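You operate a simulated robot arm through the tools that you are given. There is no shell and no other tool.

You are at the controls of a simulated robot arm. One attempt, no reset.

JOB
Sieve cocoa over the roasted almonds to the bowl's line and stir till evenly mixed.
Fine: stand the steel bowl under the sieve, work the red lever, stand the bowl back to stir; put the white stirrer back. Set down upright: white stirrer.

It is judged by the outcome, as a careful person would: the job done as asked, and still so three seconds after it is handed in. It fails if anything else is knocked over, pushed out of place, dropped, spilled or broken.

ROBOT AND FRAMES
A 7-joint arm with a two-finger parallel gripper, fixed in place. Base frame: the origin is at the foot of the arm, x ahead of it, y to its left, z up; the work surface is at about z = 0.9. Units: m, rad, N and s.
Its first joint turns from -2.897 to 2.897 rad. Payload 4.4 kg.
The tool frame sits at the grasp point between the pads (the TCP): z along the fingers, y along the line on which they close. The tips reach 0.023 m beyond it. Largest opening 0.094 m; finger width 0.038, thickness 0.01; the body of the gripper, 0.054 by 0.096 m, starts 0.039 m behind the TCP.
Orientation is told as [roll, pitch, yaw] about the base's x, y, z axes, in that order, counted from this pose: with the fingers straight down and closing along the base's y, the tool's x points along the base's -x, its y along +y and its z along -z.

CONTROLS
- The arm moves only by the tool apply_moves. Its argument "rows" is text: rows parted by semicolons, each of 7 numbers parted by spaces: the shift along the base's x, y, z in mm, then the turn, a rotation vector about the base's x, y, z in rad, then the gripper command, from -1 (fully open) to 1 (shut), values between in proportion. In form: dx dy dz ax ay az gripper; .... A call has 1 to 20 rows; each row shifts and turns the commanded pose from where the row before left it. Rows are played at 5 a second. More than 0.05 m and 0.15 rad between two rows, or a gripper value outside its range, and nothing of the call is played. Where a pose cannot be reached the arm comes as near as it can. A force on the tool above 90 N (or 10 N above the force at the start of the call, whichever is more), or a blocked arm, ends the call early, and 0.2 s more pass. Each finger travels about 0.072 m/s and halts on what it meets, pressing with about 37 N; the grip force reading is that of the motor and also rises with nothing between the fingers. The clock runs only during rows and for 0.2 s after the last one: add rows that do not move to give the fingers time. It gives the time, the measured TCP pose, the force on the tool (base axes), the opening and the grip force at its end, in the units of the frame above (readings bear some noise), with the torque about the TCP (base axes, N m) and any sound that the robot's microphone picked up.
- Cameras (640 x 400 px; columns grow to the right, rows downward): "scene" is fixed at [0.0514, 0.6503, 1.5208]; the picture's right is [-0.44, -0.90, 0.00], its down [-0.49, 0.24, -0.83] and it looks along [0.75, -0.37, -0.55] (base axes); focal length 262 px, centre (320, 200). "wrist" rides on the gripper at [0.086, 0.016, -0.074] in the tool frame; the picture's right is [-0.18, 0.98, 0.00], its down [-0.58, -0.11, -0.81] and it looks along [-0.79, -0.15, 0.59] (tool axes); focal length 243 px, centre (320, 200). There is no depth. A picture from a camera that has moved, and an enlarged one, comes with that camera's place and axes in the base frame and with its lens.
- grab_frame(camera): a new picture of that camera. It takes no simulated time.
- enlarge(camera, box): a new picture of the part [left, top, right, bottom] of that camera's present view, enlarged. It takes no simulated time.
- finish_job(): hands the job in; it is judged then, once.

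Nothing tells you positions but the pictures and the camera data. Unless the task says otherwise, let go and move clear before handing in.

The tools are called after "Request:" by a JSON object that holds its "name" and its "arguments". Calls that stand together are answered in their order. apply_moves: Moves the arm, as the interface text tells. Its arguments: {"type":"object","properties":{"rows":{"type":"string"}},"required":["rows"]} The other tools are called the same way: grab_frame (camera) takes a picture; enlarge (camera, box) takes an enlarged picture of a part of a camera's view; finish_job () hands the job in.

At the start:

```text
t: 0.0
ee_pos: [0.4101, 0.5056, 1.3926]
tool_rot: [0.001, 0.001, -0.001]
wrist_force: [-0.2, 0.6, 0.0]
ft_torque: [-0.01, -0.04, -0.01]
gripper_width: 0.0943
gripper_force: 0.0
```

scene: 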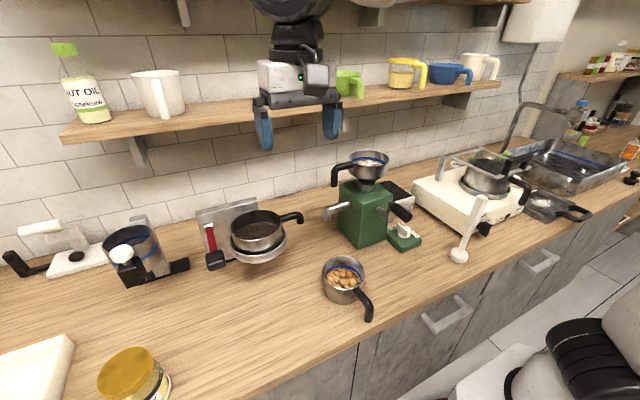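
wrist: 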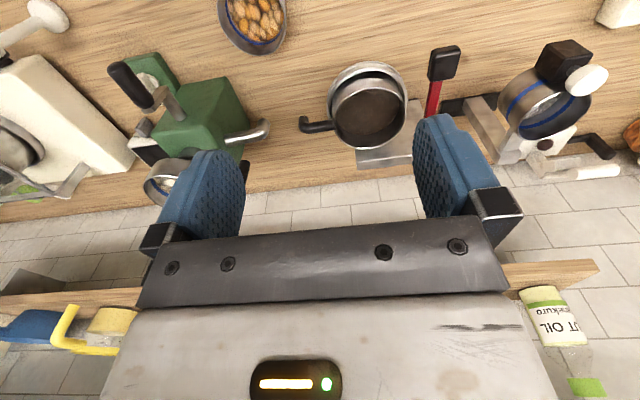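

I see a counter with a small steel bowl of almonds with a blue line and black handle, a sieve with a red lever on a bracket, a green grinder, and a white stirrer lying across a white device. I'll look closer at each before moving.

Request:
{"name": "enlarge", "arguments": {"camera": "scene", "box": [190, 180, 320, 280]}}

Request:
{"name": "enlarge", "arguments": {"camera": "scene", "box": [290, 230, 420, 330]}}

Request:
{"name": "enlarge", "arguments": {"camera": "scene", "box": [400, 150, 600, 280]}}

Request:
{"name": "enlarge", "arguments": {"camera": "scene", "box": [0, 200, 200, 320]}}

Request:
{"name": "enlarge", "arguments": {"camera": "scene", "box": [310, 140, 440, 260]}}

Request:
{"name": "enlarge", "arguments": {"camera": "wrist", "box": [290, 20, 640, 200]}}

```text
4.00 times, centred on (255, 230) of scene
camera zoom: at [0.0514, 0.6503, 1.5208], right [-0.44, -0.9, 0.0], down [-0.49, 0.24, -0.83], along [0.75, -0.37, -0.55], focal length 1049 px, centre (580, 80)
```

zoom: 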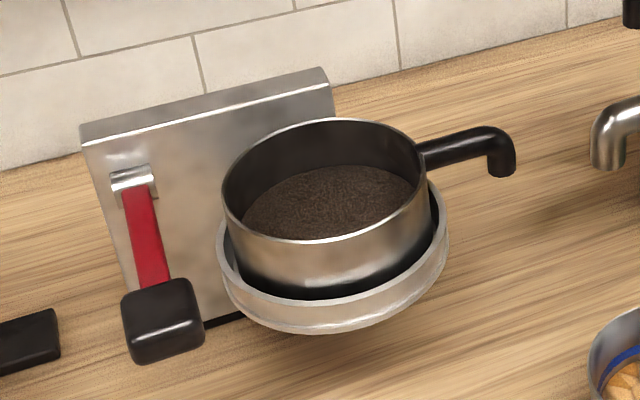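

```text
4.00 times, centred on (355, 280) of scene
camera zoom: at [0.0514, 0.6503, 1.5208], right [-0.44, -0.9, 0.0], down [-0.49, 0.24, -0.83], along [0.75, -0.37, -0.55], focal length 1049 px, centre (180, -120)
```

zoom: 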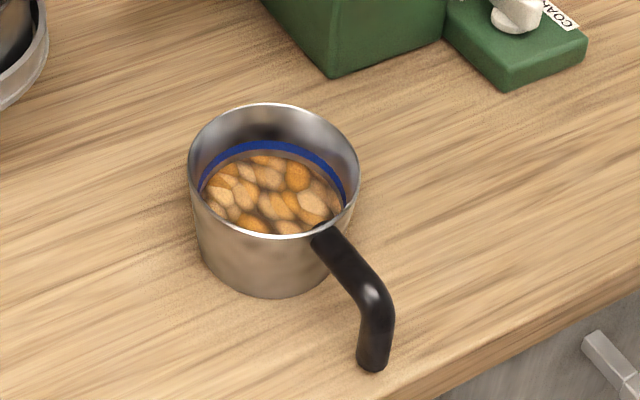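

```text
3.08 times, centred on (500, 215) of scene
camera zoom: at [0.0514, 0.6503, 1.5208], right [-0.44, -0.9, 0.0], down [-0.49, 0.24, -0.83], along [0.75, -0.37, -0.55], focal length 807 px, centre (-234, 154)
```

zoom: 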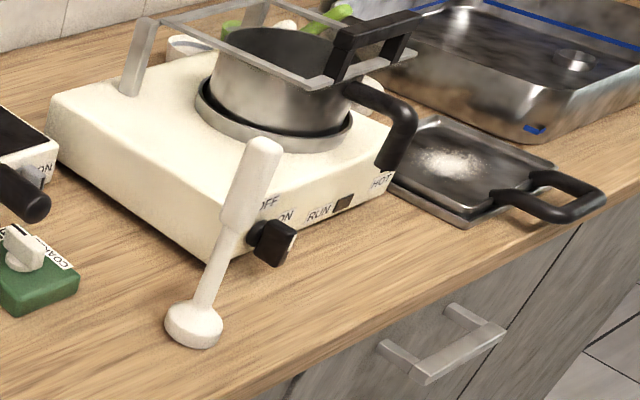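

```text
3.20 times, centred on (100, 260) of scene
camera zoom: at [0.0514, 0.6503, 1.5208], right [-0.44, -0.9, 0.0], down [-0.49, 0.24, -0.83], along [0.75, -0.37, -0.55], focal length 839 px, centre (1024, 8)
```

zoom: 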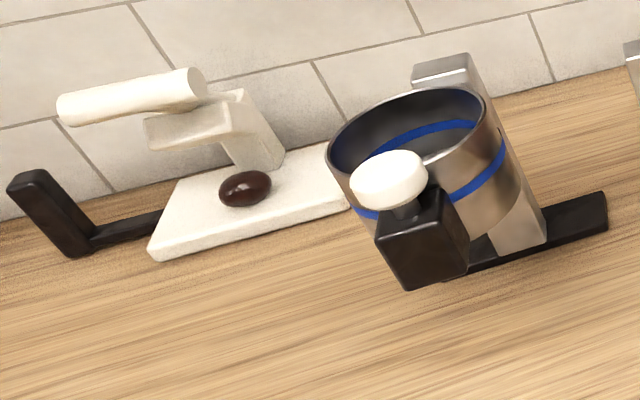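

```text
3.33 times, centred on (375, 200) of scene
camera zoom: at [0.0514, 0.6503, 1.5208], right [-0.44, -0.9, 0.0], down [-0.49, 0.24, -0.83], along [0.75, -0.37, -0.55], focal length 874 px, centre (137, 200)
```

zoom: 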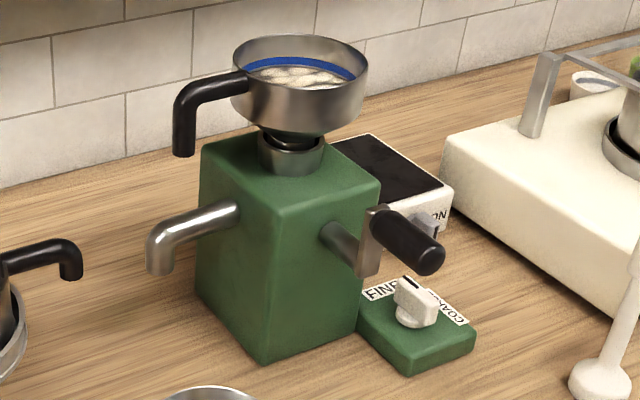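

```text
1.83 times, centred on (465, 110) of wrist
camera zoom: at [0.3235, 0.5228, 1.4655], right [0.18, 0.98, 0.0], down [0.58, -0.11, 0.81], along [0.79, -0.15, -0.59], focal length 444 px, centre (55, 365)
```

zoom: 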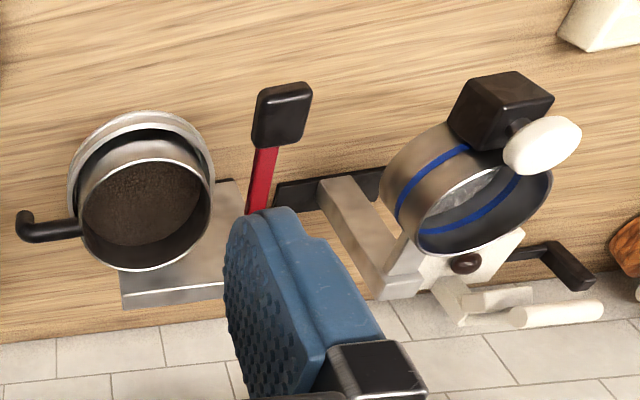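

I take the almond bowl to be at about (0.46, 0.38), with its handle toward the arm. The sieve ring is near (0.617, 0.565, z≈1.01), the lever knob near (0.53, 0.68, 1.08), and the stirrer stands upright near (0.40, -0.02). I'll move above the bowl handle for a closer view.

Request:
{"name": "apply_moves", "arguments": {"rows": "-6 -12 -20 0 0 0 -1;-6 -12 -20 0 0 0 -1;-6 -12 -20 0 0 0 -1;-6 -12 -20 0 0 0 -1;-6 -12 -20 0 0 0 -1;-6 -12 -20 0 0 0 -1;-6 -12 -20 0 0 0 -1;-6 -12 -20 0 0 0 -1;-6 -12 -20 0 0 0 -1;-6 -12 -20 0 0 0 -1;0 0 0 0 0 0 -1"}}

Request:
{"name": "grab_frame", "arguments": {"camera": "wrist"}}

Request:
{"name": "grab_frame", "arguments": {"camera": "scene"}}

```text
t: 2.4
ee_pos: [0.3501, 0.3856, 1.1912]
tool_rot: [0.0, 0.0, 0.001]
wrist_force: [-0.2, -0.2, -0.3]
ft_torque: [-0.01, -0.03, -0.01]
gripper_width: 0.094
gripper_force: 0.0
```

```text
taken
camera wrist: at [0.2643, 0.4025, 1.2652], right [0.18, 0.98, 0.0], down [0.58, -0.11, 0.81], along [0.79, -0.15, -0.59], focal length 243 px, centre (320, 200)
```

wrist: 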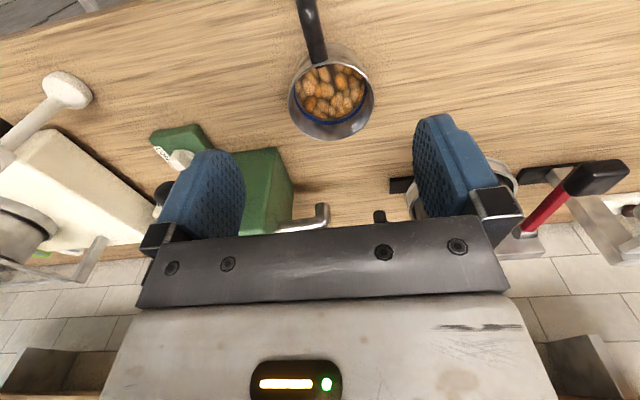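

```text
taken
```

scene: 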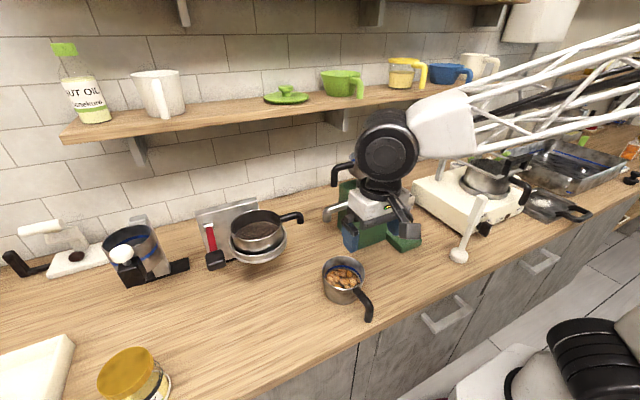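

Request:
{"name": "enlarge", "arguments": {"camera": "wrist", "box": [240, 0, 420, 150]}}

Request:
{"name": "enlarge", "arguments": {"camera": "wrist", "box": [380, 100, 640, 270]}}

Request:
{"name": "enlarge", "arguments": {"camera": "scene", "box": [190, 180, 320, 280]}}

```text
2.67 times, centred on (330, 75) of wrist
camera zoom: at [0.2643, 0.4025, 1.2652], right [0.18, 0.98, 0.0], down [0.58, -0.11, 0.81], along [0.79, -0.15, -0.59], focal length 647 px, centre (293, 533)
```

zoom: 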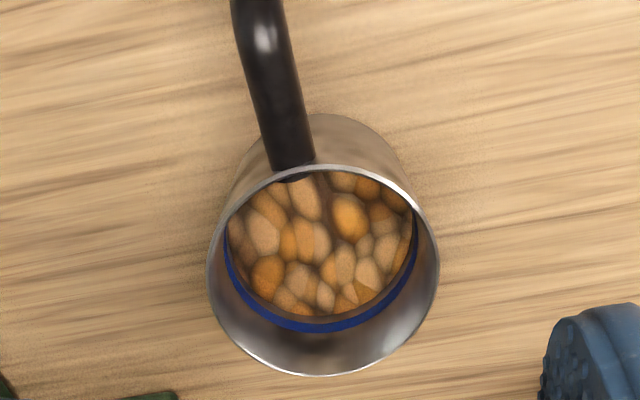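

```text
2.35 times, centred on (510, 185) of wrist
camera zoom: at [0.2643, 0.4025, 1.2652], right [0.18, 0.98, 0.0], down [0.58, -0.11, 0.81], along [0.79, -0.15, -0.59], focal length 571 px, centre (-127, 235)
```

zoom: 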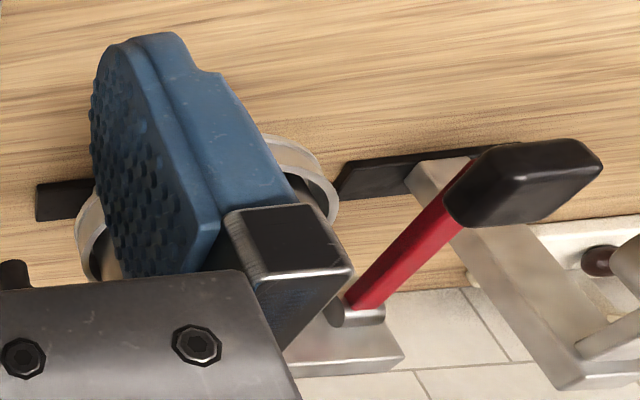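

```text
4.00 times, centred on (255, 230) of scene
camera zoom: at [0.0514, 0.6503, 1.5208], right [-0.44, -0.9, 0.0], down [-0.49, 0.24, -0.83], along [0.75, -0.37, -0.55], focal length 1049 px, centre (580, 80)
```

zoom: 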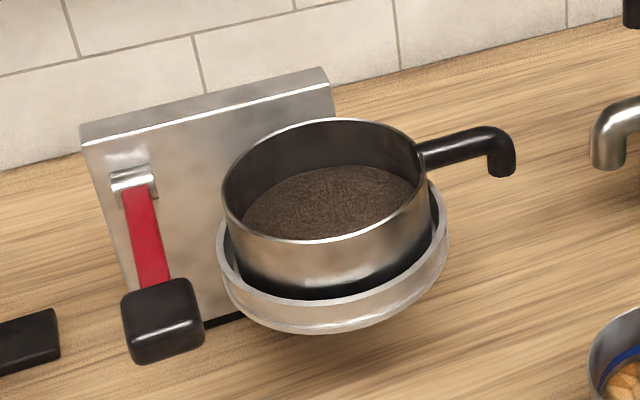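

The view from above can't show under the sieve, so I'll tilt the tool to check the clearance and the base there.

Request:
{"name": "apply_moves", "arguments": {"rows": "-5 13.4 -14 0 -0.05 0 -1;-5 13.4 -14 0 -0.05 0 -1;-5 13.4 -14 0 -0.05 0 -1;-5 13.4 -14 0 -0.05 0 -1;-5 13.4 -14 0 -0.05 0 -1;-5 13.4 -14 0 -0.05 0 -1;-5 13.4 -14 0 -0.05 0 -1;-5 13.4 -14 0 -0.05 0 -1;-5 13.4 -14 0 -0.05 0 -1;-5 13.4 -14 0 -0.05 0 -1;0 0 0 0 0 0 -1"}}

Request:
{"name": "grab_frame", "arguments": {"camera": "wrist"}}

```text
t: 4.8
ee_pos: [0.3008, 0.5222, 1.0519]
tool_rot: [0.003, -0.501, 0.001]
wrist_force: [-0.4, -0.3, 0.2]
ft_torque: [0.0, -0.04, -0.04]
gripper_width: 0.094
gripper_force: 0.0
```

```text
taken
camera wrist: at [0.1885, 0.5384, 1.0749], right [0.16, 0.98, 0.09], down [0.12, -0.11, 0.99], along [0.98, -0.15, -0.14], focal length 243 px, centre (320, 200)
```

wrist: 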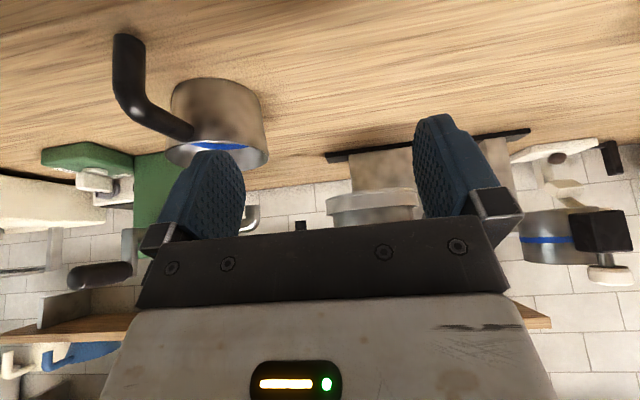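

Request:
{"name": "enlarge", "arguments": {"camera": "wrist", "box": [300, 100, 560, 250]}}

Request:
{"name": "enlarge", "arguments": {"camera": "wrist", "box": [90, 20, 290, 180]}}

```text
2.46 times, centred on (430, 175) of wrist
camera zoom: at [0.1885, 0.5384, 1.0749], right [0.16, 0.98, 0.09], down [0.12, -0.11, 0.99], along [0.98, -0.15, -0.14], focal length 597 px, centre (49, 262)
```

zoom: 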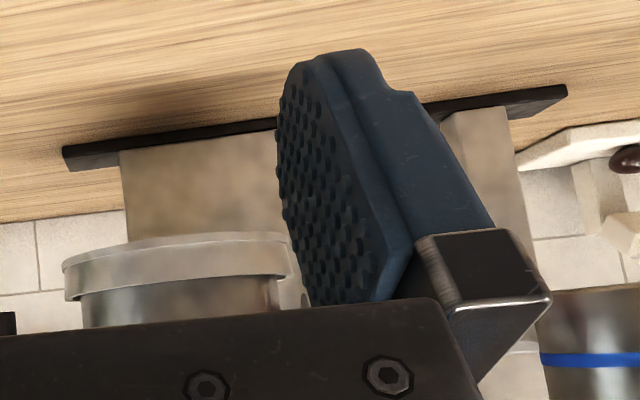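

```text
2.50 times, centred on (190, 100) of wrist
camera zoom: at [0.1885, 0.5384, 1.0749], right [0.16, 0.98, 0.09], down [0.12, -0.11, 0.99], along [0.98, -0.15, -0.14], focal length 606 px, centre (645, 450)
```

zoom: 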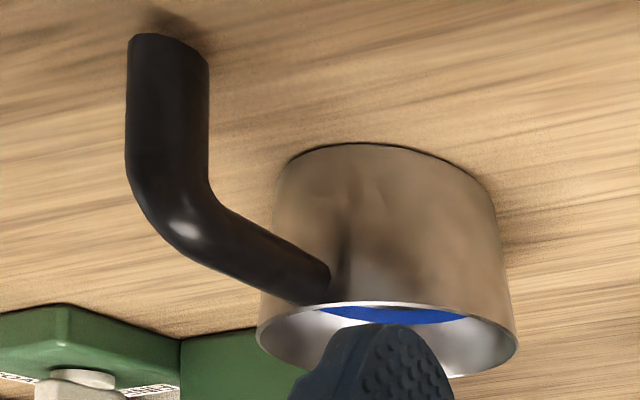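

Under the sieve there is bare table with about 3 cm of height clearance above the bowl rim. The bowl's handle runs out toward −x and bends down at about (0.34, 0.376), so I'll approach that bend with the tool tilted and the fingers straddling it.

Request:
{"name": "apply_moves", "arguments": {"rows": "6 -18 -2 0 0.02 0 -1;6 -18 -2 0 0.02 0 -1;6 -18 -3 0 0.02 0 -1;6 -18 -3 0 0.02 0 -1;6 -18 -3 0 0.02 0 -1;6 -18 -3 0 0.02 0 -1;6 -19 -3 0 0.02 0 -1;5 -19 -3 0 0.01 0 -1;0 0 0 0 0 0 -1"}}

Request:
{"name": "grab_frame", "arguments": {"camera": "wrist"}}

Request:
{"name": "enlarge", "arguments": {"camera": "scene", "box": [280, 200, 440, 330]}}

```text
t: 6.8
ee_pos: [0.3479, 0.3751, 1.0294]
tool_rot: [0.001, -0.35, -0.001]
wrist_force: [0.0, 0.0, 0.4]
ft_torque: [-0.03, -0.01, -0.01]
gripper_width: 0.0942
gripper_force: 0.0
```

```text
taken
camera wrist: at [0.2408, 0.3915, 1.0701], right [0.17, 0.98, 0.06], down [0.27, -0.11, 0.96], along [0.95, -0.15, -0.29], focal length 243 px, centre (320, 200)
```

wrist: 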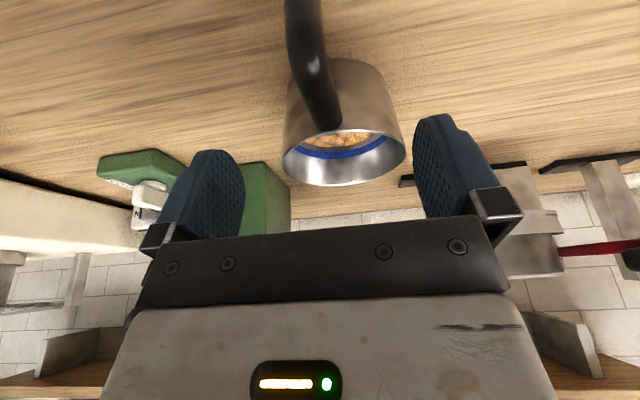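

```text
3.08 times, centred on (360, 265) of scene
camera zoom: at [0.0514, 0.6503, 1.5208], right [-0.44, -0.9, 0.0], down [-0.49, 0.24, -0.83], along [0.75, -0.37, -0.55], focal length 807 px, centre (197, 0)
```

zoom: 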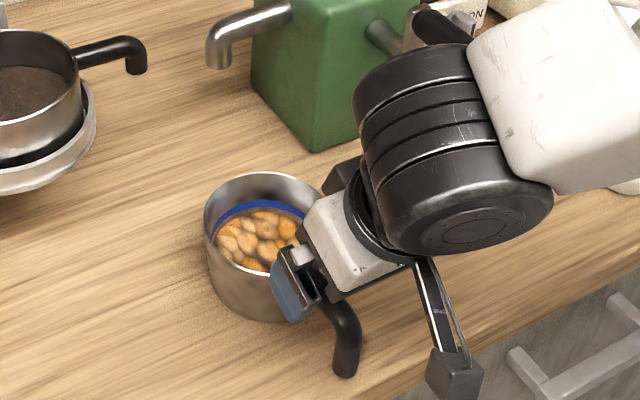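

The handle is centred between the fingers at y≈0.375. I'll lower over it to z≈0.945 and look before closing.

Request:
{"name": "apply_moves", "arguments": {"rows": "0 0 -14 0 0 0 -1;0 0 -14 0 0 0 -1;0 0 -14 0 0 0 -1;0 0 -14 0 0 0 -1;0 0 -14 0 0 0 -1;0 0 -14 0 0 0 -1;0 0 0 0 0 0 -1"}}

Request:
{"name": "grab_frame", "arguments": {"camera": "wrist"}}

Request:
{"name": "enlarge", "arguments": {"camera": "scene", "box": [280, 220, 440, 350]}}

```text
t: 8.4
ee_pos: [0.3474, 0.3734, 0.946]
tool_rot: [0.0, -0.349, -0.001]
wrist_force: [0.4, -0.3, 0.1]
ft_torque: [0.0, -0.01, -0.01]
gripper_width: 0.0939
gripper_force: 0.0
```

```text
taken
camera wrist: at [0.2406, 0.3914, 0.9857], right [0.17, 0.98, 0.06], down [0.27, -0.11, 0.96], along [0.95, -0.15, -0.29], focal length 243 px, centre (320, 200)
```

wrist: 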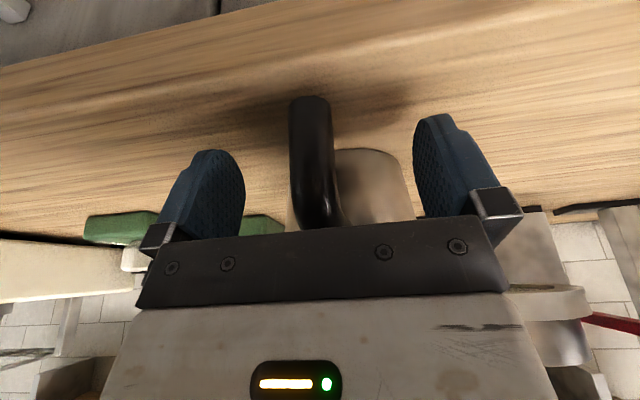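

```text
3.08 times, centred on (360, 285) of scene
camera zoom: at [0.0514, 0.6503, 1.5208], right [-0.44, -0.9, 0.0], down [-0.49, 0.24, -0.83], along [0.75, -0.37, -0.55], focal length 807 px, centre (197, -62)
```

zoom: 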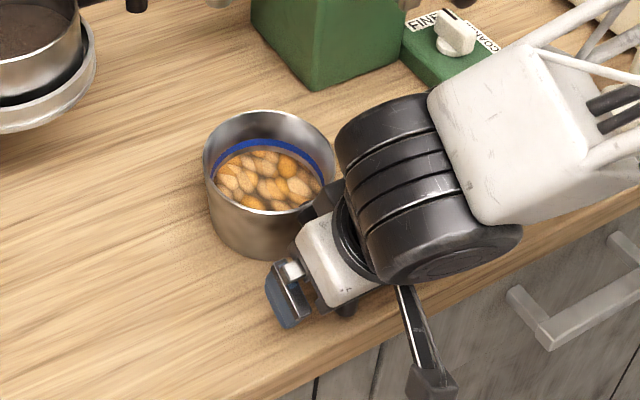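

Request:
{"name": "apply_moves", "arguments": {"rows": "0 0 0 0 0 0 1;0 0 0 0 0 0 1;0 0 0 0 0 0 1;0 0 0 0 0 0 1;0 0 0 0 0 0 1;0 0 0 0 0 0 1"}}

Request:
{"name": "grab_frame", "arguments": {"camera": "wrist"}}

Request:
{"name": "enlarge", "arguments": {"camera": "scene", "box": [280, 220, 440, 350]}}

```text
t: 9.8
ee_pos: [0.3463, 0.374, 0.9467]
tool_rot: [-0.002, -0.349, 0.0]
wrist_force: [-0.2, -0.9, 1.0]
ft_torque: [0.04, -0.05, -0.09]
gripper_width: 0.0207
gripper_force: 36.6
```

```text
taken
camera wrist: at [0.2406, 0.3913, 0.9858], right [0.17, 0.98, 0.06], down [0.27, -0.11, 0.96], along [0.95, -0.15, -0.29], focal length 243 px, centre (320, 200)
```

wrist: 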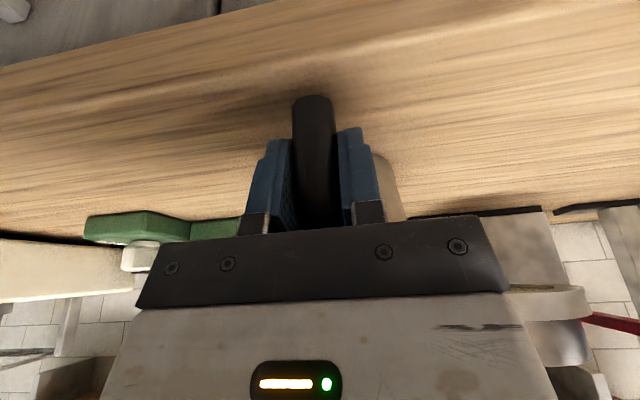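

```text
3.08 times, centred on (360, 285) of scene
camera zoom: at [0.0514, 0.6503, 1.5208], right [-0.44, -0.9, 0.0], down [-0.49, 0.24, -0.83], along [0.75, -0.37, -0.55], focal length 807 px, centre (197, -62)
```

zoom: 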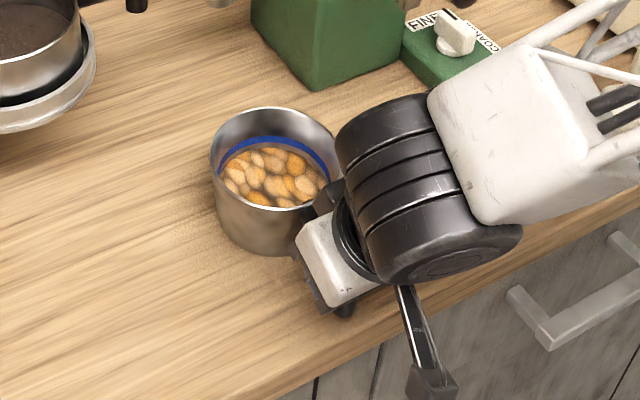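

The handle is gripped (0.0207 m) and the bowl yawed only slightly as the pads aligned. I'll lift it about 10 mm and check for slip or tilt.

Request:
{"name": "apply_moves", "arguments": {"rows": "0 0 3 0 0 0 1;0 0 3 0 0 0 1;0 0 4 0 0 0 1;0 0 0 0 0 0 1;0 0 0 0 0 0 1"}}

Request:
{"name": "enlarge", "arguments": {"camera": "scene", "box": [280, 220, 440, 350]}}

Request:
{"name": "grab_frame", "arguments": {"camera": "wrist"}}

```text
t: 11.0
ee_pos: [0.3478, 0.3741, 0.9549]
tool_rot: [0.0, -0.349, -0.001]
wrist_force: [0.0, -0.3, -3.1]
ft_torque: [0.01, 0.23, -0.04]
gripper_width: 0.0208
gripper_force: 36.7
```

```text
3.08 times, centred on (360, 285) of scene
camera zoom: at [0.0514, 0.6503, 1.5208], right [-0.44, -0.9, 0.0], down [-0.49, 0.24, -0.83], along [0.75, -0.37, -0.55], focal length 807 px, centre (197, -62)
```

zoom: 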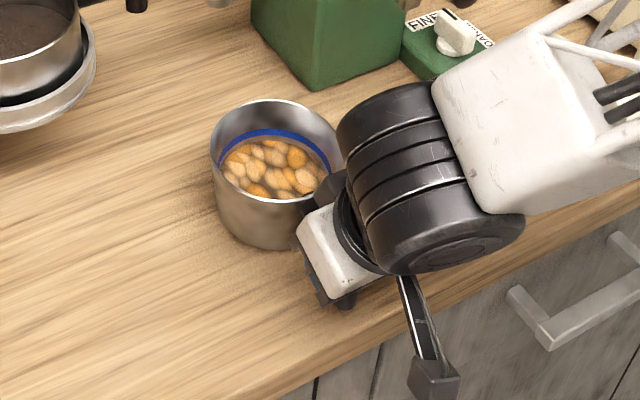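

```text
taken
camera wrist: at [0.2408, 0.3913, 0.9953], right [0.17, 0.98, 0.06], down [0.27, -0.11, 0.96], along [0.95, -0.15, -0.28], focal length 243 px, centre (320, 200)
```

wrist: 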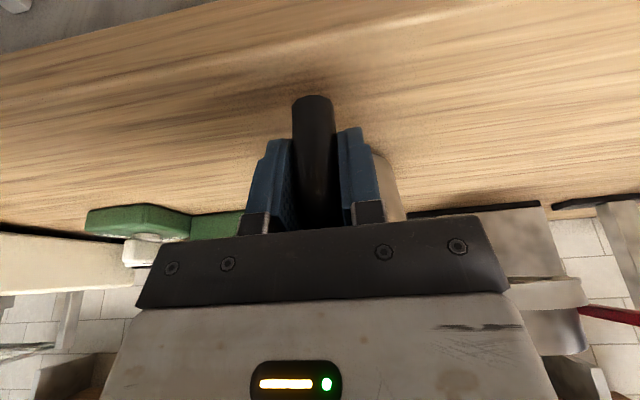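

The bowl lifted level (about 3 N, no slip). I'll carry it along +y in front of the sieve, then slide it in along +x.

Request:
{"name": "apply_moves", "arguments": {"rows": "0 6 0 0 0 0 1;0 12 0 0 0 0 1;0 16 0 0 0 0 1;0 18 0 0 0 0 1;0 20 0 0 0 0 1;0 20 0 0 0 0 1;0 20 0 0 0 0 1;0 20 0 0 0 0 1;0 18 0 0 0 0 1;0 16 0 0 0 0 1;0 12 0 0 0 0 1;0 8 0 0 0 0 1;0 0 0 0 0 0 1"}}

Request:
{"name": "enlarge", "arguments": {"camera": "scene", "box": [180, 180, 380, 340]}}

Request:
{"name": "grab_frame", "arguments": {"camera": "wrist"}}

```text
t: 13.8
ee_pos: [0.3483, 0.5611, 0.9558]
tool_rot: [0.0, -0.349, -0.001]
wrist_force: [-0.2, 0.3, -2.9]
ft_torque: [0.03, 0.24, 0.0]
gripper_width: 0.0203
gripper_force: 36.2
```

```text
2.50 times, centred on (280, 260) of scene
camera zoom: at [0.0514, 0.6503, 1.5208], right [-0.44, -0.9, 0.0], down [-0.49, 0.24, -0.83], along [0.75, -0.37, -0.55], focal length 655 px, centre (420, 50)
```

zoom: 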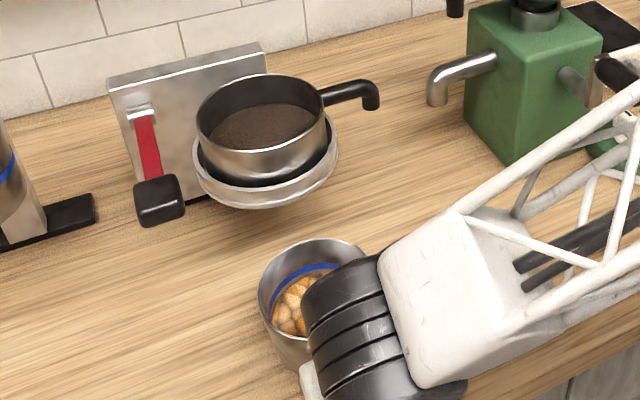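

```text
taken
camera wrist: at [0.2416, 0.5768, 0.9946], right [0.17, 0.98, 0.06], down [0.27, -0.11, 0.96], along [0.95, -0.15, -0.29], focal length 243 px, centre (320, 200)
```

wrist: 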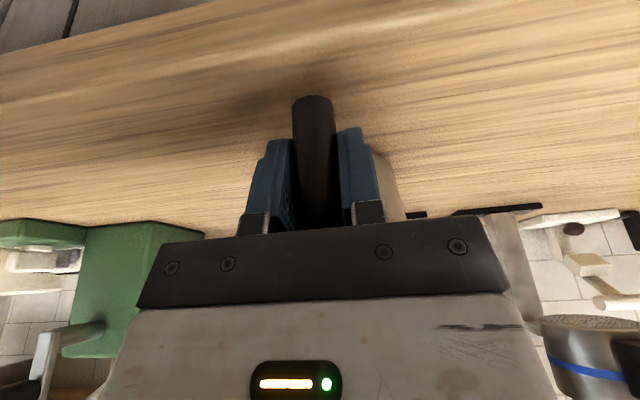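

Request:
{"name": "apply_moves", "arguments": {"rows": "6 0 0 0 0 0 1;12 0 0 0 0 0 1;15 0 0 0 0 0 1;15 0 0 0 0 0 1;15 0 0 0 0 0 1;15 0 0 0 0 0 1;12 0 0 0 0 0 1;8 0 0 0 0 0 1;0 0 0 0 0 0 1"}}

Request:
{"name": "enlarge", "arguments": {"camera": "scene", "box": [180, 160, 380, 320]}}

Request:
{"name": "grab_frame", "arguments": {"camera": "wrist"}}

```text
t: 15.8
ee_pos: [0.4455, 0.5607, 0.9556]
tool_rot: [-0.002, -0.349, 0.0]
wrist_force: [0.3, -0.3, -3.8]
ft_torque: [-0.02, 0.24, 0.02]
gripper_width: 0.0208
gripper_force: 37.3
```

```text
2.50 times, centred on (280, 240) of scene
camera zoom: at [0.0514, 0.6503, 1.5208], right [-0.44, -0.9, 0.0], down [-0.49, 0.24, -0.83], along [0.75, -0.37, -0.55], focal length 655 px, centre (420, 100)
```

zoom: 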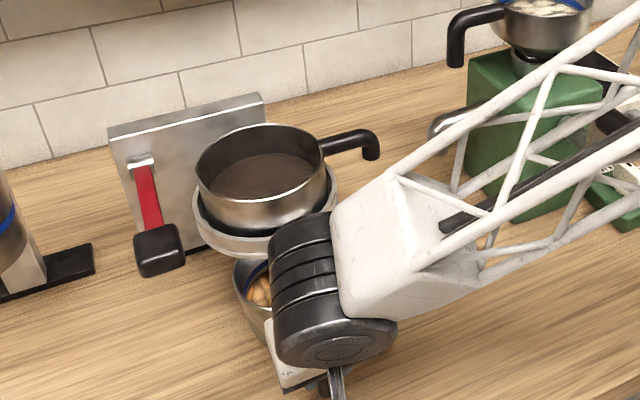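

```text
taken
camera wrist: at [0.3376, 0.5774, 0.9958], right [0.17, 0.98, 0.06], down [0.27, -0.11, 0.96], along [0.95, -0.15, -0.29], focal length 243 px, centre (320, 200)
```

wrist: 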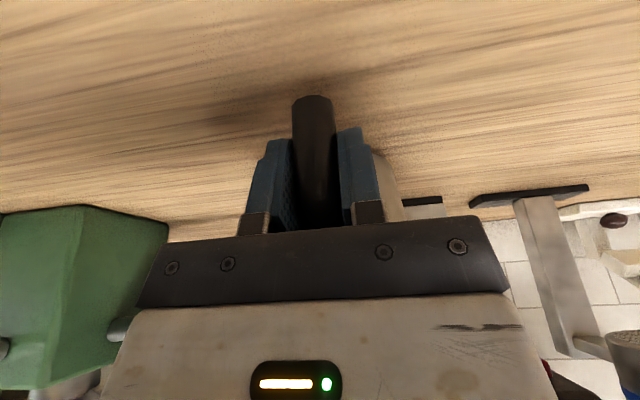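

Request:
{"name": "apply_moves", "arguments": {"rows": "6 0 0 0 0 0 1;10 0 0 0 0 0 1;10 0 0 0 0 0 1;10 0 0 0 0 0 1;10 0 0 0 0 0 1;10 0 0 0 0 0 1;8 0 0 0 0 0 1;3 0 0 0 0 0 1;0 0 0 0 0 0 1"}}

Request:
{"name": "enlarge", "arguments": {"camera": "scene", "box": [180, 160, 380, 320]}}

Request:
{"name": "grab_frame", "arguments": {"camera": "wrist"}}

```text
t: 17.8
ee_pos: [0.5111, 0.5591, 0.9545]
tool_rot: [0.002, -0.349, 0.0]
wrist_force: [-43.1, -5.9, 0.5]
ft_torque: [0.39, -2.98, -0.86]
gripper_width: 0.0207
gripper_force: 37.1
```

```text
2.50 times, centred on (280, 240) of scene
camera zoom: at [0.0514, 0.6503, 1.5208], right [-0.44, -0.9, 0.0], down [-0.49, 0.24, -0.83], along [0.75, -0.37, -0.55], focal length 655 px, centre (420, 100)
```

zoom: 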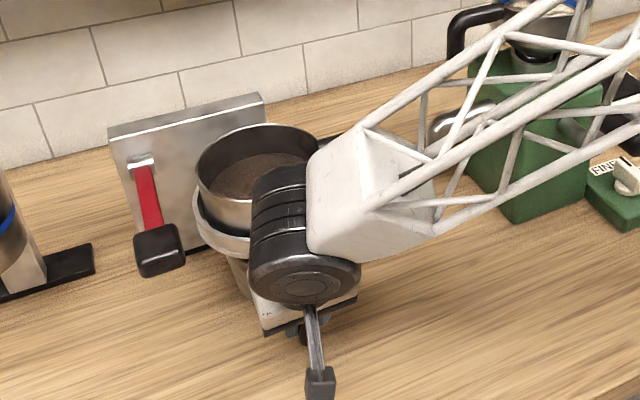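

```text
taken
camera wrist: at [0.4037, 0.5762, 0.9954], right [0.17, 0.98, 0.06], down [0.27, -0.11, 0.96], along [0.95, -0.15, -0.29], focal length 243 px, centre (320, 200)
```

wrist: 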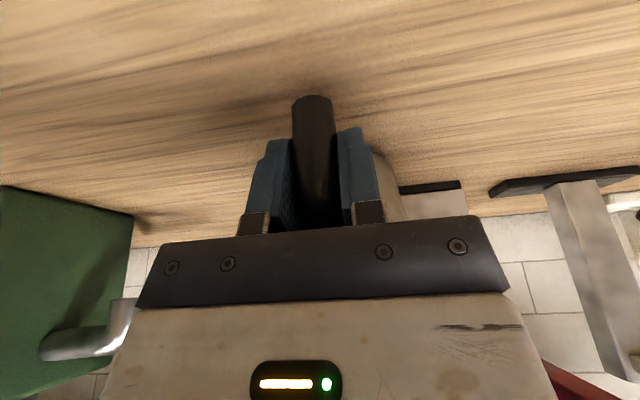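

The force reading (−43 N in x, about 7 cm above the TCP) says the gripper body is touching the front of the sieve ring. I'll back off at once and check that nothing shifted.

Request:
{"name": "apply_moves", "arguments": {"rows": "-4 0 0 0 0 0 1;-4 0 0 0 0 0 1;0 0 0 0 0 0 1"}}

Request:
{"name": "enlarge", "arguments": {"camera": "scene", "box": [190, 180, 320, 280]}}

```text
t: 18.6
ee_pos: [0.504, 0.5587, 0.9562]
tool_rot: [0.001, -0.348, 0.0]
wrist_force: [-0.9, 0.3, -4.0]
ft_torque: [0.01, 0.26, 0.04]
gripper_width: 0.021
gripper_force: 37.3
```

```text
4.00 times, centred on (255, 230) of scene
camera zoom: at [0.0514, 0.6503, 1.5208], right [-0.44, -0.9, 0.0], down [-0.49, 0.24, -0.83], along [0.75, -0.37, -0.55], focal length 1049 px, centre (580, 80)
```

zoom: 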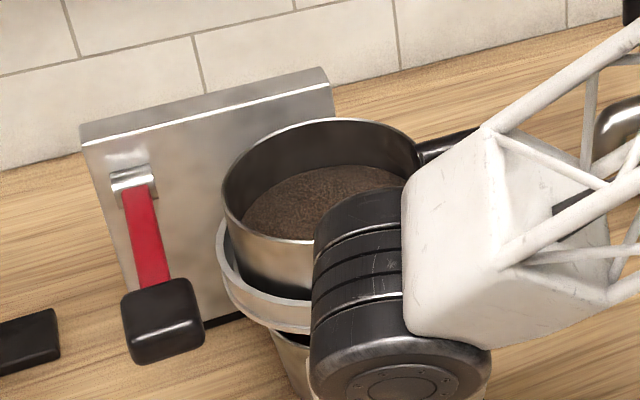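

Request:
{"name": "apply_moves", "arguments": {"rows": "0 0 -3 0 0 0 1;0 0 -3 0 0 0 1;0 0 -2 0 0 0 1;0 0 -1 0 0 0 1;0 0 0 0 0 0 1"}}

```text
t: 19.8
ee_pos: [0.5042, 0.5596, 0.9466]
tool_rot: [0.0, -0.349, -0.001]
wrist_force: [-0.2, 0.3, -2.9]
ft_torque: [0.03, 0.24, 0.02]
gripper_width: 0.0211
gripper_force: 36.6
```

Request:
{"name": "apply_moves", "arguments": {"rows": "0 0 -1 0 0 0 1;0 0 0 0 0 0 1"}}

Request:
{"name": "apply_moves", "arguments": {"rows": "0 0 -1 0 0 0 1;0 0 0 0 0 0 1"}}

```text
t: 20.4
ee_pos: [0.504, 0.5597, 0.9455]
tool_rot: [0.0, -0.349, 0.0]
wrist_force: [0.3, -2.4, 6.8]
ft_torque: [-0.18, -0.29, -0.11]
gripper_width: 0.0205
gripper_force: 37.0
```

```text
t: 21.0
ee_pos: [0.5043, 0.5602, 0.9457]
tool_rot: [0.004, -0.347, 0.0]
wrist_force: [-1.8, 1.1, 18.0]
ft_torque: [0.01, -0.86, -0.01]
gripper_width: 0.0208
gripper_force: 37.2
```

The bowl is on the table now. I'll relieve the pressure, open, and back away.

Request:
{"name": "apply_moves", "arguments": {"rows": "0 0 1.5 0 0 0 1;0 0 0 0 0 0 0.2;0 0 0 0 0 0 -0.3;0 0 0 0 0 0 -1;0 0 0 0 0 0 -1;0 0 0 0 0 0 -1"}}

Request:
{"name": "grab_frame", "arguments": {"camera": "wrist"}}

```text
t: 22.4
ee_pos: [0.5043, 0.5614, 0.9462]
tool_rot: [-0.001, -0.349, 0.001]
wrist_force: [0.2, 0.2, -0.1]
ft_torque: [-0.03, 0.0, -0.01]
gripper_width: 0.0939
gripper_force: 0.1
```

```text
taken
camera wrist: at [0.3972, 0.5771, 0.9857], right [0.17, 0.98, 0.06], down [0.27, -0.11, 0.96], along [0.95, -0.15, -0.29], focal length 243 px, centre (320, 200)
```

wrist: 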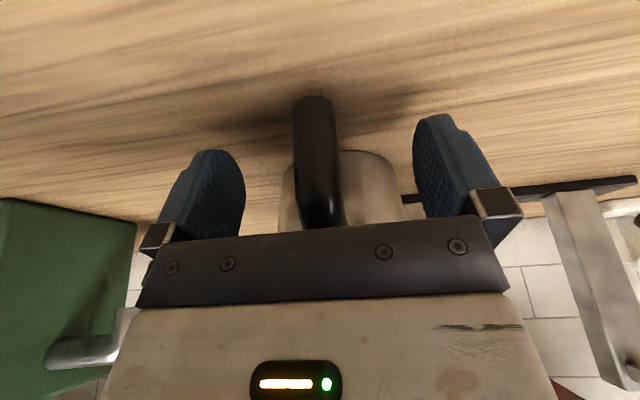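

Request:
{"name": "apply_moves", "arguments": {"rows": "-10 0 0 0 0 0 -1;-20 0 0 0 0 0 -1;-20 0 0 0 0 0 -1;-20 0 5 0 0 0 -1;-20 0 10 0 -0.03 0 -1;-20 0 10 0 -0.03 0 -1;-20 0 15 0 -0.03 0 -1;-20 0 15 0 -0.03 0 -1;-20 0 15 0 -0.03 0 -1;-20 0 10 0 0 0 -1;0 0 0 0 0 0 -1"}}

Request:
{"name": "grab_frame", "arguments": {"camera": "wrist"}}

Request:
{"name": "enlarge", "arguments": {"camera": "scene", "box": [180, 180, 340, 310]}}

```text
t: 24.8
ee_pos: [0.3251, 0.5518, 1.0338]
tool_rot: [0.011, -0.502, -0.027]
wrist_force: [-6.4, 6.2, -3.5]
ft_torque: [-0.35, -0.5, -0.15]
gripper_width: 0.094
gripper_force: 0.0
```

```text
taken
camera wrist: at [0.2126, 0.5712, 1.0561], right [0.18, 0.98, 0.1], down [0.12, -0.12, 0.99], along [0.98, -0.17, -0.14], focal length 243 px, centre (320, 200)
```

wrist: 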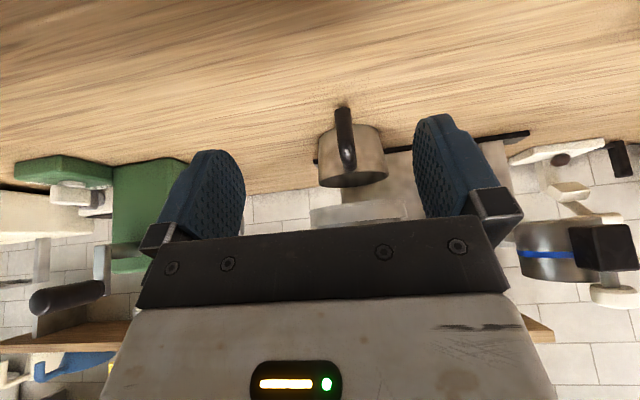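

```text
3.08 times, centred on (260, 245) of scene
camera zoom: at [0.0514, 0.6503, 1.5208], right [-0.44, -0.9, 0.0], down [-0.49, 0.24, -0.83], along [0.75, -0.37, -0.55], focal length 807 px, centre (505, 62)
```

zoom: 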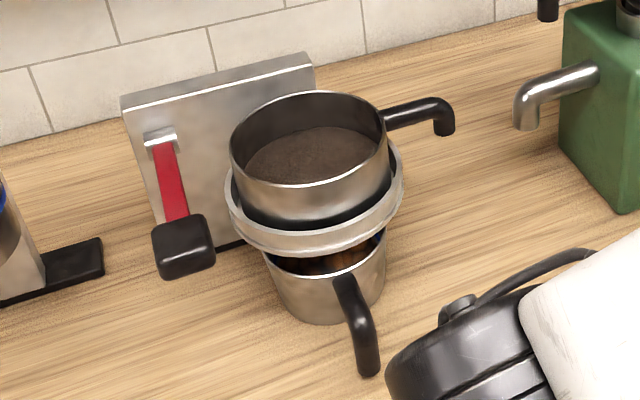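

Request:
{"name": "grab_frame", "arguments": {"camera": "scene"}}

Request:
{"name": "apply_moves", "arguments": {"rows": "0 0 0 0 0 0 -1;0 0 0 0 0 0 -1"}}

```text
taken
```

scene: 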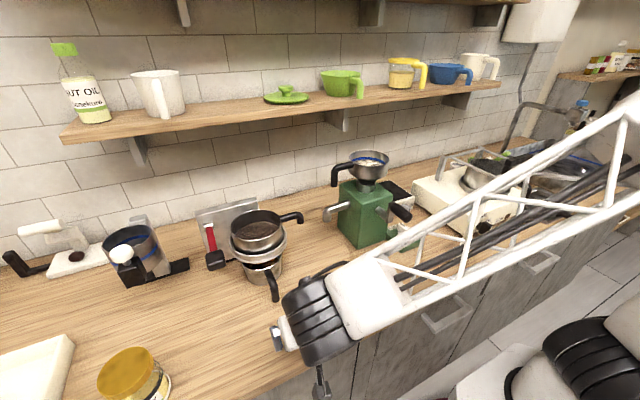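

```text
t: 25.4
ee_pos: [0.3255, 0.5526, 1.03]
tool_rot: [0.005, -0.5, -0.026]
wrist_force: [-6.7, 3.7, -2.4]
ft_torque: [-0.24, -0.45, -0.11]
gripper_width: 0.0942
gripper_force: 0.0
```

Request:
{"name": "enlarge", "arguments": {"camera": "scene", "box": [380, 140, 640, 330]}}

Request:
{"name": "enlarge", "arguments": {"camera": "wrist", "box": [0, 120, 200, 330]}}

```text
2.11 times, centred on (510, 235) of scene
camera zoom: at [0.0514, 0.6503, 1.5208], right [-0.44, -0.9, 0.0], down [-0.49, 0.24, -0.83], along [0.75, -0.37, -0.55], focal length 552 px, centre (-80, 126)
```

zoom: 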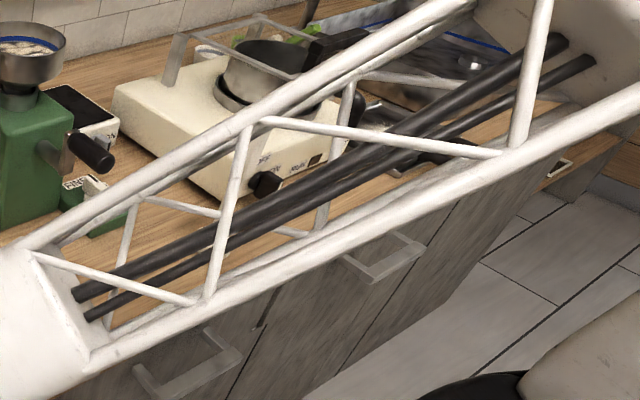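

```text
1.90 times, centred on (100, 225) of wrist
camera zoom: at [0.2132, 0.5717, 1.053], right [0.18, 0.98, 0.09], down [0.12, -0.12, 0.99], along [0.98, -0.17, -0.14], focal length 462 px, centre (739, 152)
```

zoom: 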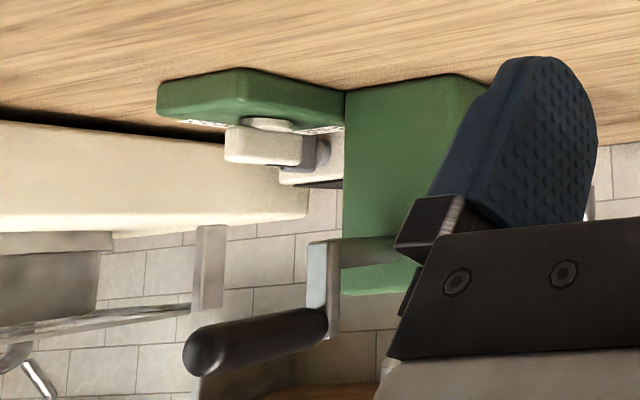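

The tool isn't quite where I commanded it and I read about 7 N, so some part of the arm may be touching something. I'll reverse a little along the same path and check whether that clears.

Request:
{"name": "apply_moves", "arguments": {"rows": "10 0 0 0 0.02 0 -1;15 0 0 0 0.03 0 -1;15 0 0 0 0.03 0 -1;0 0 0 0 0 0 -1"}}

Request:
{"name": "grab_frame", "arguments": {"camera": "scene"}}

```text
t: 26.4
ee_pos: [0.3583, 0.5572, 1.0286]
tool_rot: [0.003, -0.421, -0.007]
wrist_force: [0.6, 0.3, 0.2]
ft_torque: [0.0, -0.01, -0.01]
gripper_width: 0.094
gripper_force: 0.1
```

```text
taken
```

scene: 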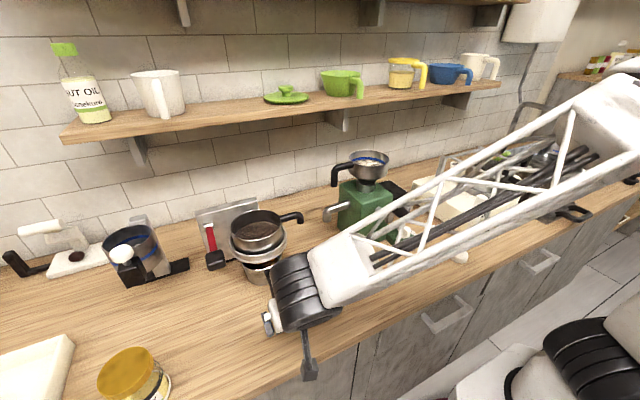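

Request:
{"name": "enlarge", "arguments": {"camera": "scene", "box": [400, 150, 600, 280]}}

Request:
{"name": "grab_frame", "arguments": {"camera": "wrist"}}

```text
3.08 times, centred on (500, 215) of scene
camera zoom: at [0.0514, 0.6503, 1.5208], right [-0.44, -0.9, 0.0], down [-0.49, 0.24, -0.83], along [0.75, -0.37, -0.55], focal length 807 px, centre (-234, 154)
```

zoom: 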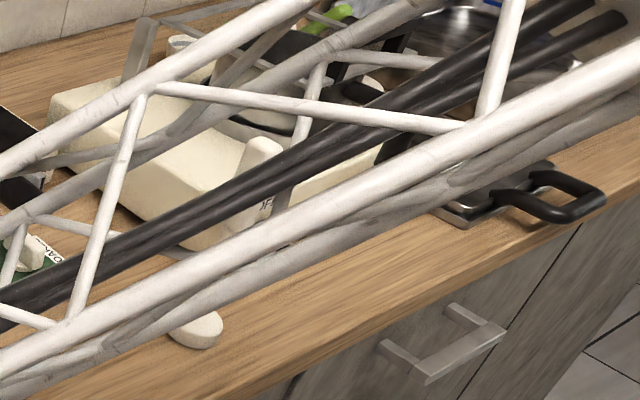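

```text
taken
camera wrist: at [0.2493, 0.5751, 1.0603], right [0.17, 0.98, 0.08], down [0.2, -0.11, 0.97], along [0.96, -0.15, -0.22], focal length 243 px, centre (320, 200)
```

wrist: 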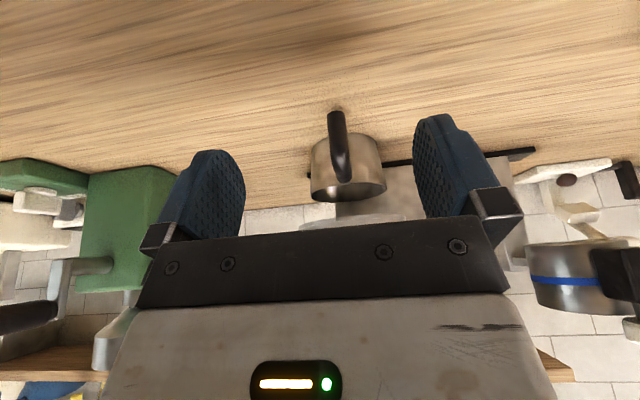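

Request:
{"name": "enlarge", "arguments": {"camera": "wrist", "box": [270, 90, 440, 240]}}

Request:
{"name": "enlarge", "arguments": {"camera": "scene", "box": [200, 190, 320, 310]}}

```text
2.67 times, centred on (355, 165) of wrist
camera zoom: at [0.2493, 0.5751, 1.0603], right [0.17, 0.98, 0.08], down [0.2, -0.11, 0.97], along [0.96, -0.15, -0.22], focal length 647 px, centre (227, 293)
```

zoom: 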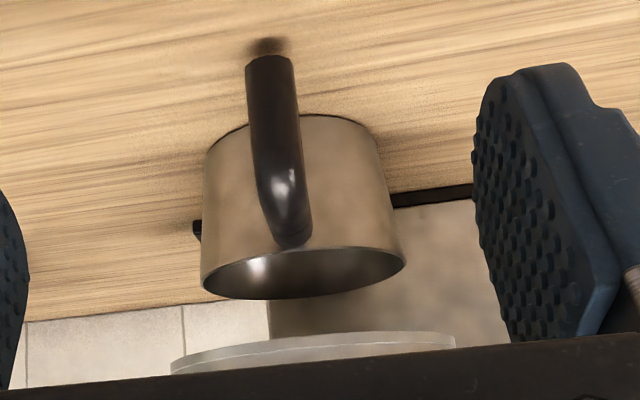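

```text
3.33 times, centred on (260, 250) of scene
camera zoom: at [0.0514, 0.6503, 1.5208], right [-0.44, -0.9, 0.0], down [-0.49, 0.24, -0.83], along [0.75, -0.37, -0.55], focal length 874 px, centre (520, 33)
```

zoom: 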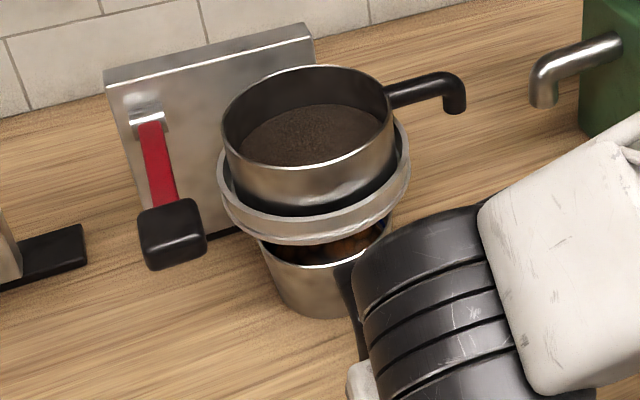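

The stirrer still stands in its place and the bowl is concentric with the ring to within a few millimetres. Next I'll move up in front of the red lever for a close look at how it is hinged.

Request:
{"name": "apply_moves", "arguments": {"rows": "2 5 17 0 0.042 0 -1;2 10 17 0 0.042 0 -1;4 10 17 0 0.042 0 -1;4 11 17 0 0.042 0 -1;4 11 17 0 0.042 0 -1;4 11 17 0 0.042 0 -1;5 11 17 0 0.042 0 -1;5 12 17 0 0.042 0 -1;5 12 17 0 0.042 0 -1;5 12 17 0 0.042 0 -1;0 0 0 0 0 0 -1"}}

Request:
{"name": "grab_frame", "arguments": {"camera": "wrist"}}

Request:
{"name": "grab_frame", "arguments": {"camera": "scene"}}

```text
t: 28.8
ee_pos: [0.3952, 0.6636, 1.1939]
tool_rot: [0.0, 0.004, 0.0]
wrist_force: [-0.3, 1.2, -0.5]
ft_torque: [-0.01, 0.0, 0.0]
gripper_width: 0.094
gripper_force: 0.1
```

```text
taken
camera wrist: at [0.3093, 0.6809, 1.2689], right [0.18, 0.98, 0.0], down [0.58, -0.11, 0.8], along [0.79, -0.15, -0.59], focal length 243 px, centre (320, 200)
```

wrist: 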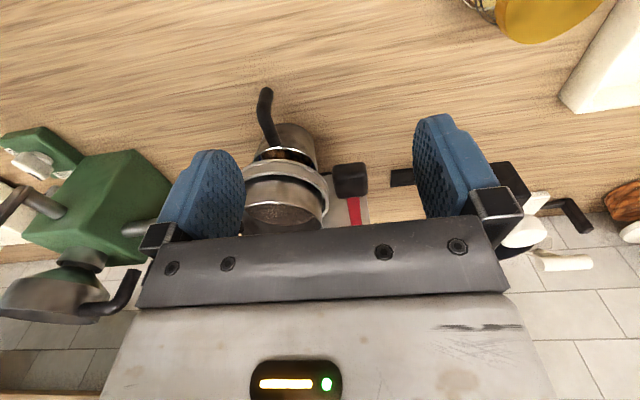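

```text
taken
```

scene: 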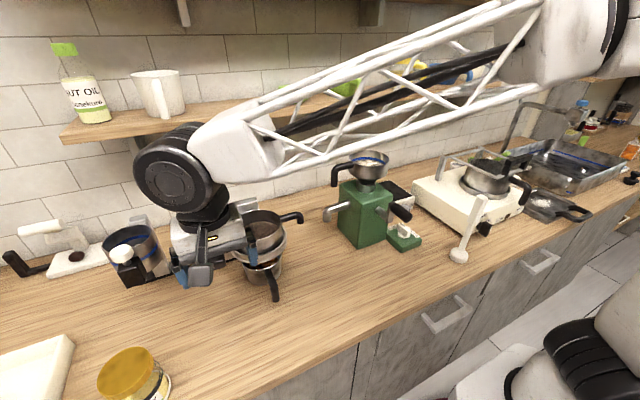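

Request:
{"name": "enlarge", "arguments": {"camera": "wrist", "box": [230, 70, 430, 240]}}

```text
2.35 times, centred on (330, 155) of wrist
camera zoom: at [0.3093, 0.6809, 1.2689], right [0.18, 0.98, 0.0], down [0.58, -0.11, 0.8], along [0.79, -0.15, -0.59], focal length 571 px, centre (296, 306)
```

zoom: 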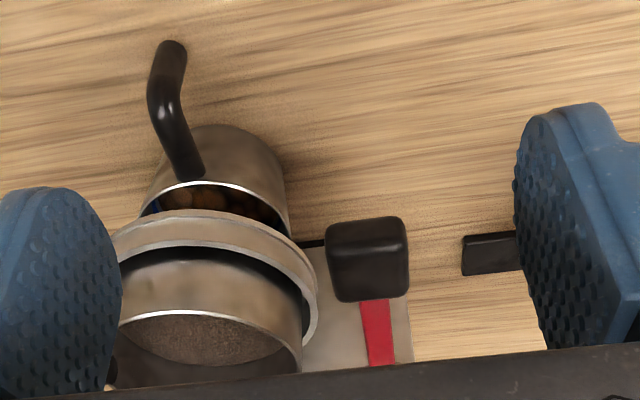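

The knob is at about (0.527, 0.677, 1.08) on a roughly horizontal lever, with a hinge along y near (0.68, 0.678, 1.07), so it should pull downward. I'll hover over the knob first.

Request:
{"name": "apply_moves", "arguments": {"rows": "10 1 0 0 0 0 -1;16 2 0 0 0 0 -1;18 2 0 0 0 0 -1;18 2 0 0 0 0 -1;18 2 0 0 0 0 -1;18 2 0 0 0 0 -1;16 1 0 0 0 0 -1;14 1 0 0 0 0 -1;4 0 0 0 0 0 -1;0 0 0 0 0 0 -1"}}

Request:
{"name": "grab_frame", "arguments": {"camera": "wrist"}}

Request:
{"name": "enlarge", "arguments": {"camera": "scene", "box": [160, 140, 320, 300]}}

```text
t: 31.0
ee_pos: [0.5256, 0.6777, 1.1955]
tool_rot: [0.002, 0.002, -0.001]
wrist_force: [-0.1, -0.6, -0.1]
ft_torque: [-0.04, 0.02, -0.02]
gripper_width: 0.094
gripper_force: 0.0
```

```text
taken
camera wrist: at [0.4396, 0.6948, 1.27], right [0.18, 0.98, 0.0], down [0.58, -0.11, 0.81], along [0.79, -0.15, -0.59], focal length 243 px, centre (320, 200)
```

wrist: 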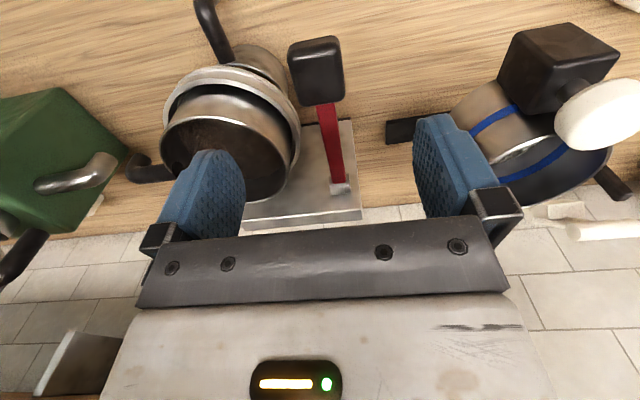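

```text
2.50 times, centred on (240, 220) of scene
camera zoom: at [0.0514, 0.6503, 1.5208], right [-0.44, -0.9, 0.0], down [-0.49, 0.24, -0.83], along [0.75, -0.37, -0.55], focal length 655 px, centre (520, 150)
```

zoom: 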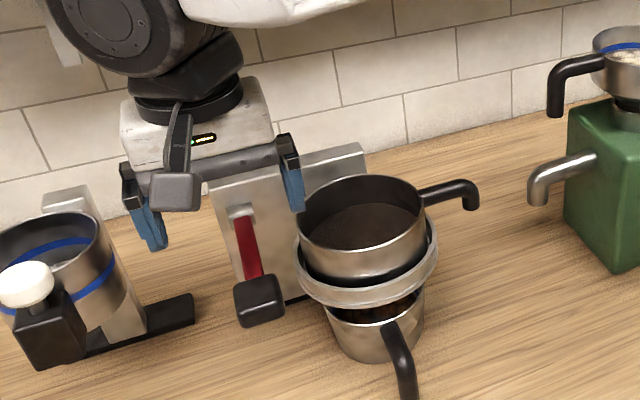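

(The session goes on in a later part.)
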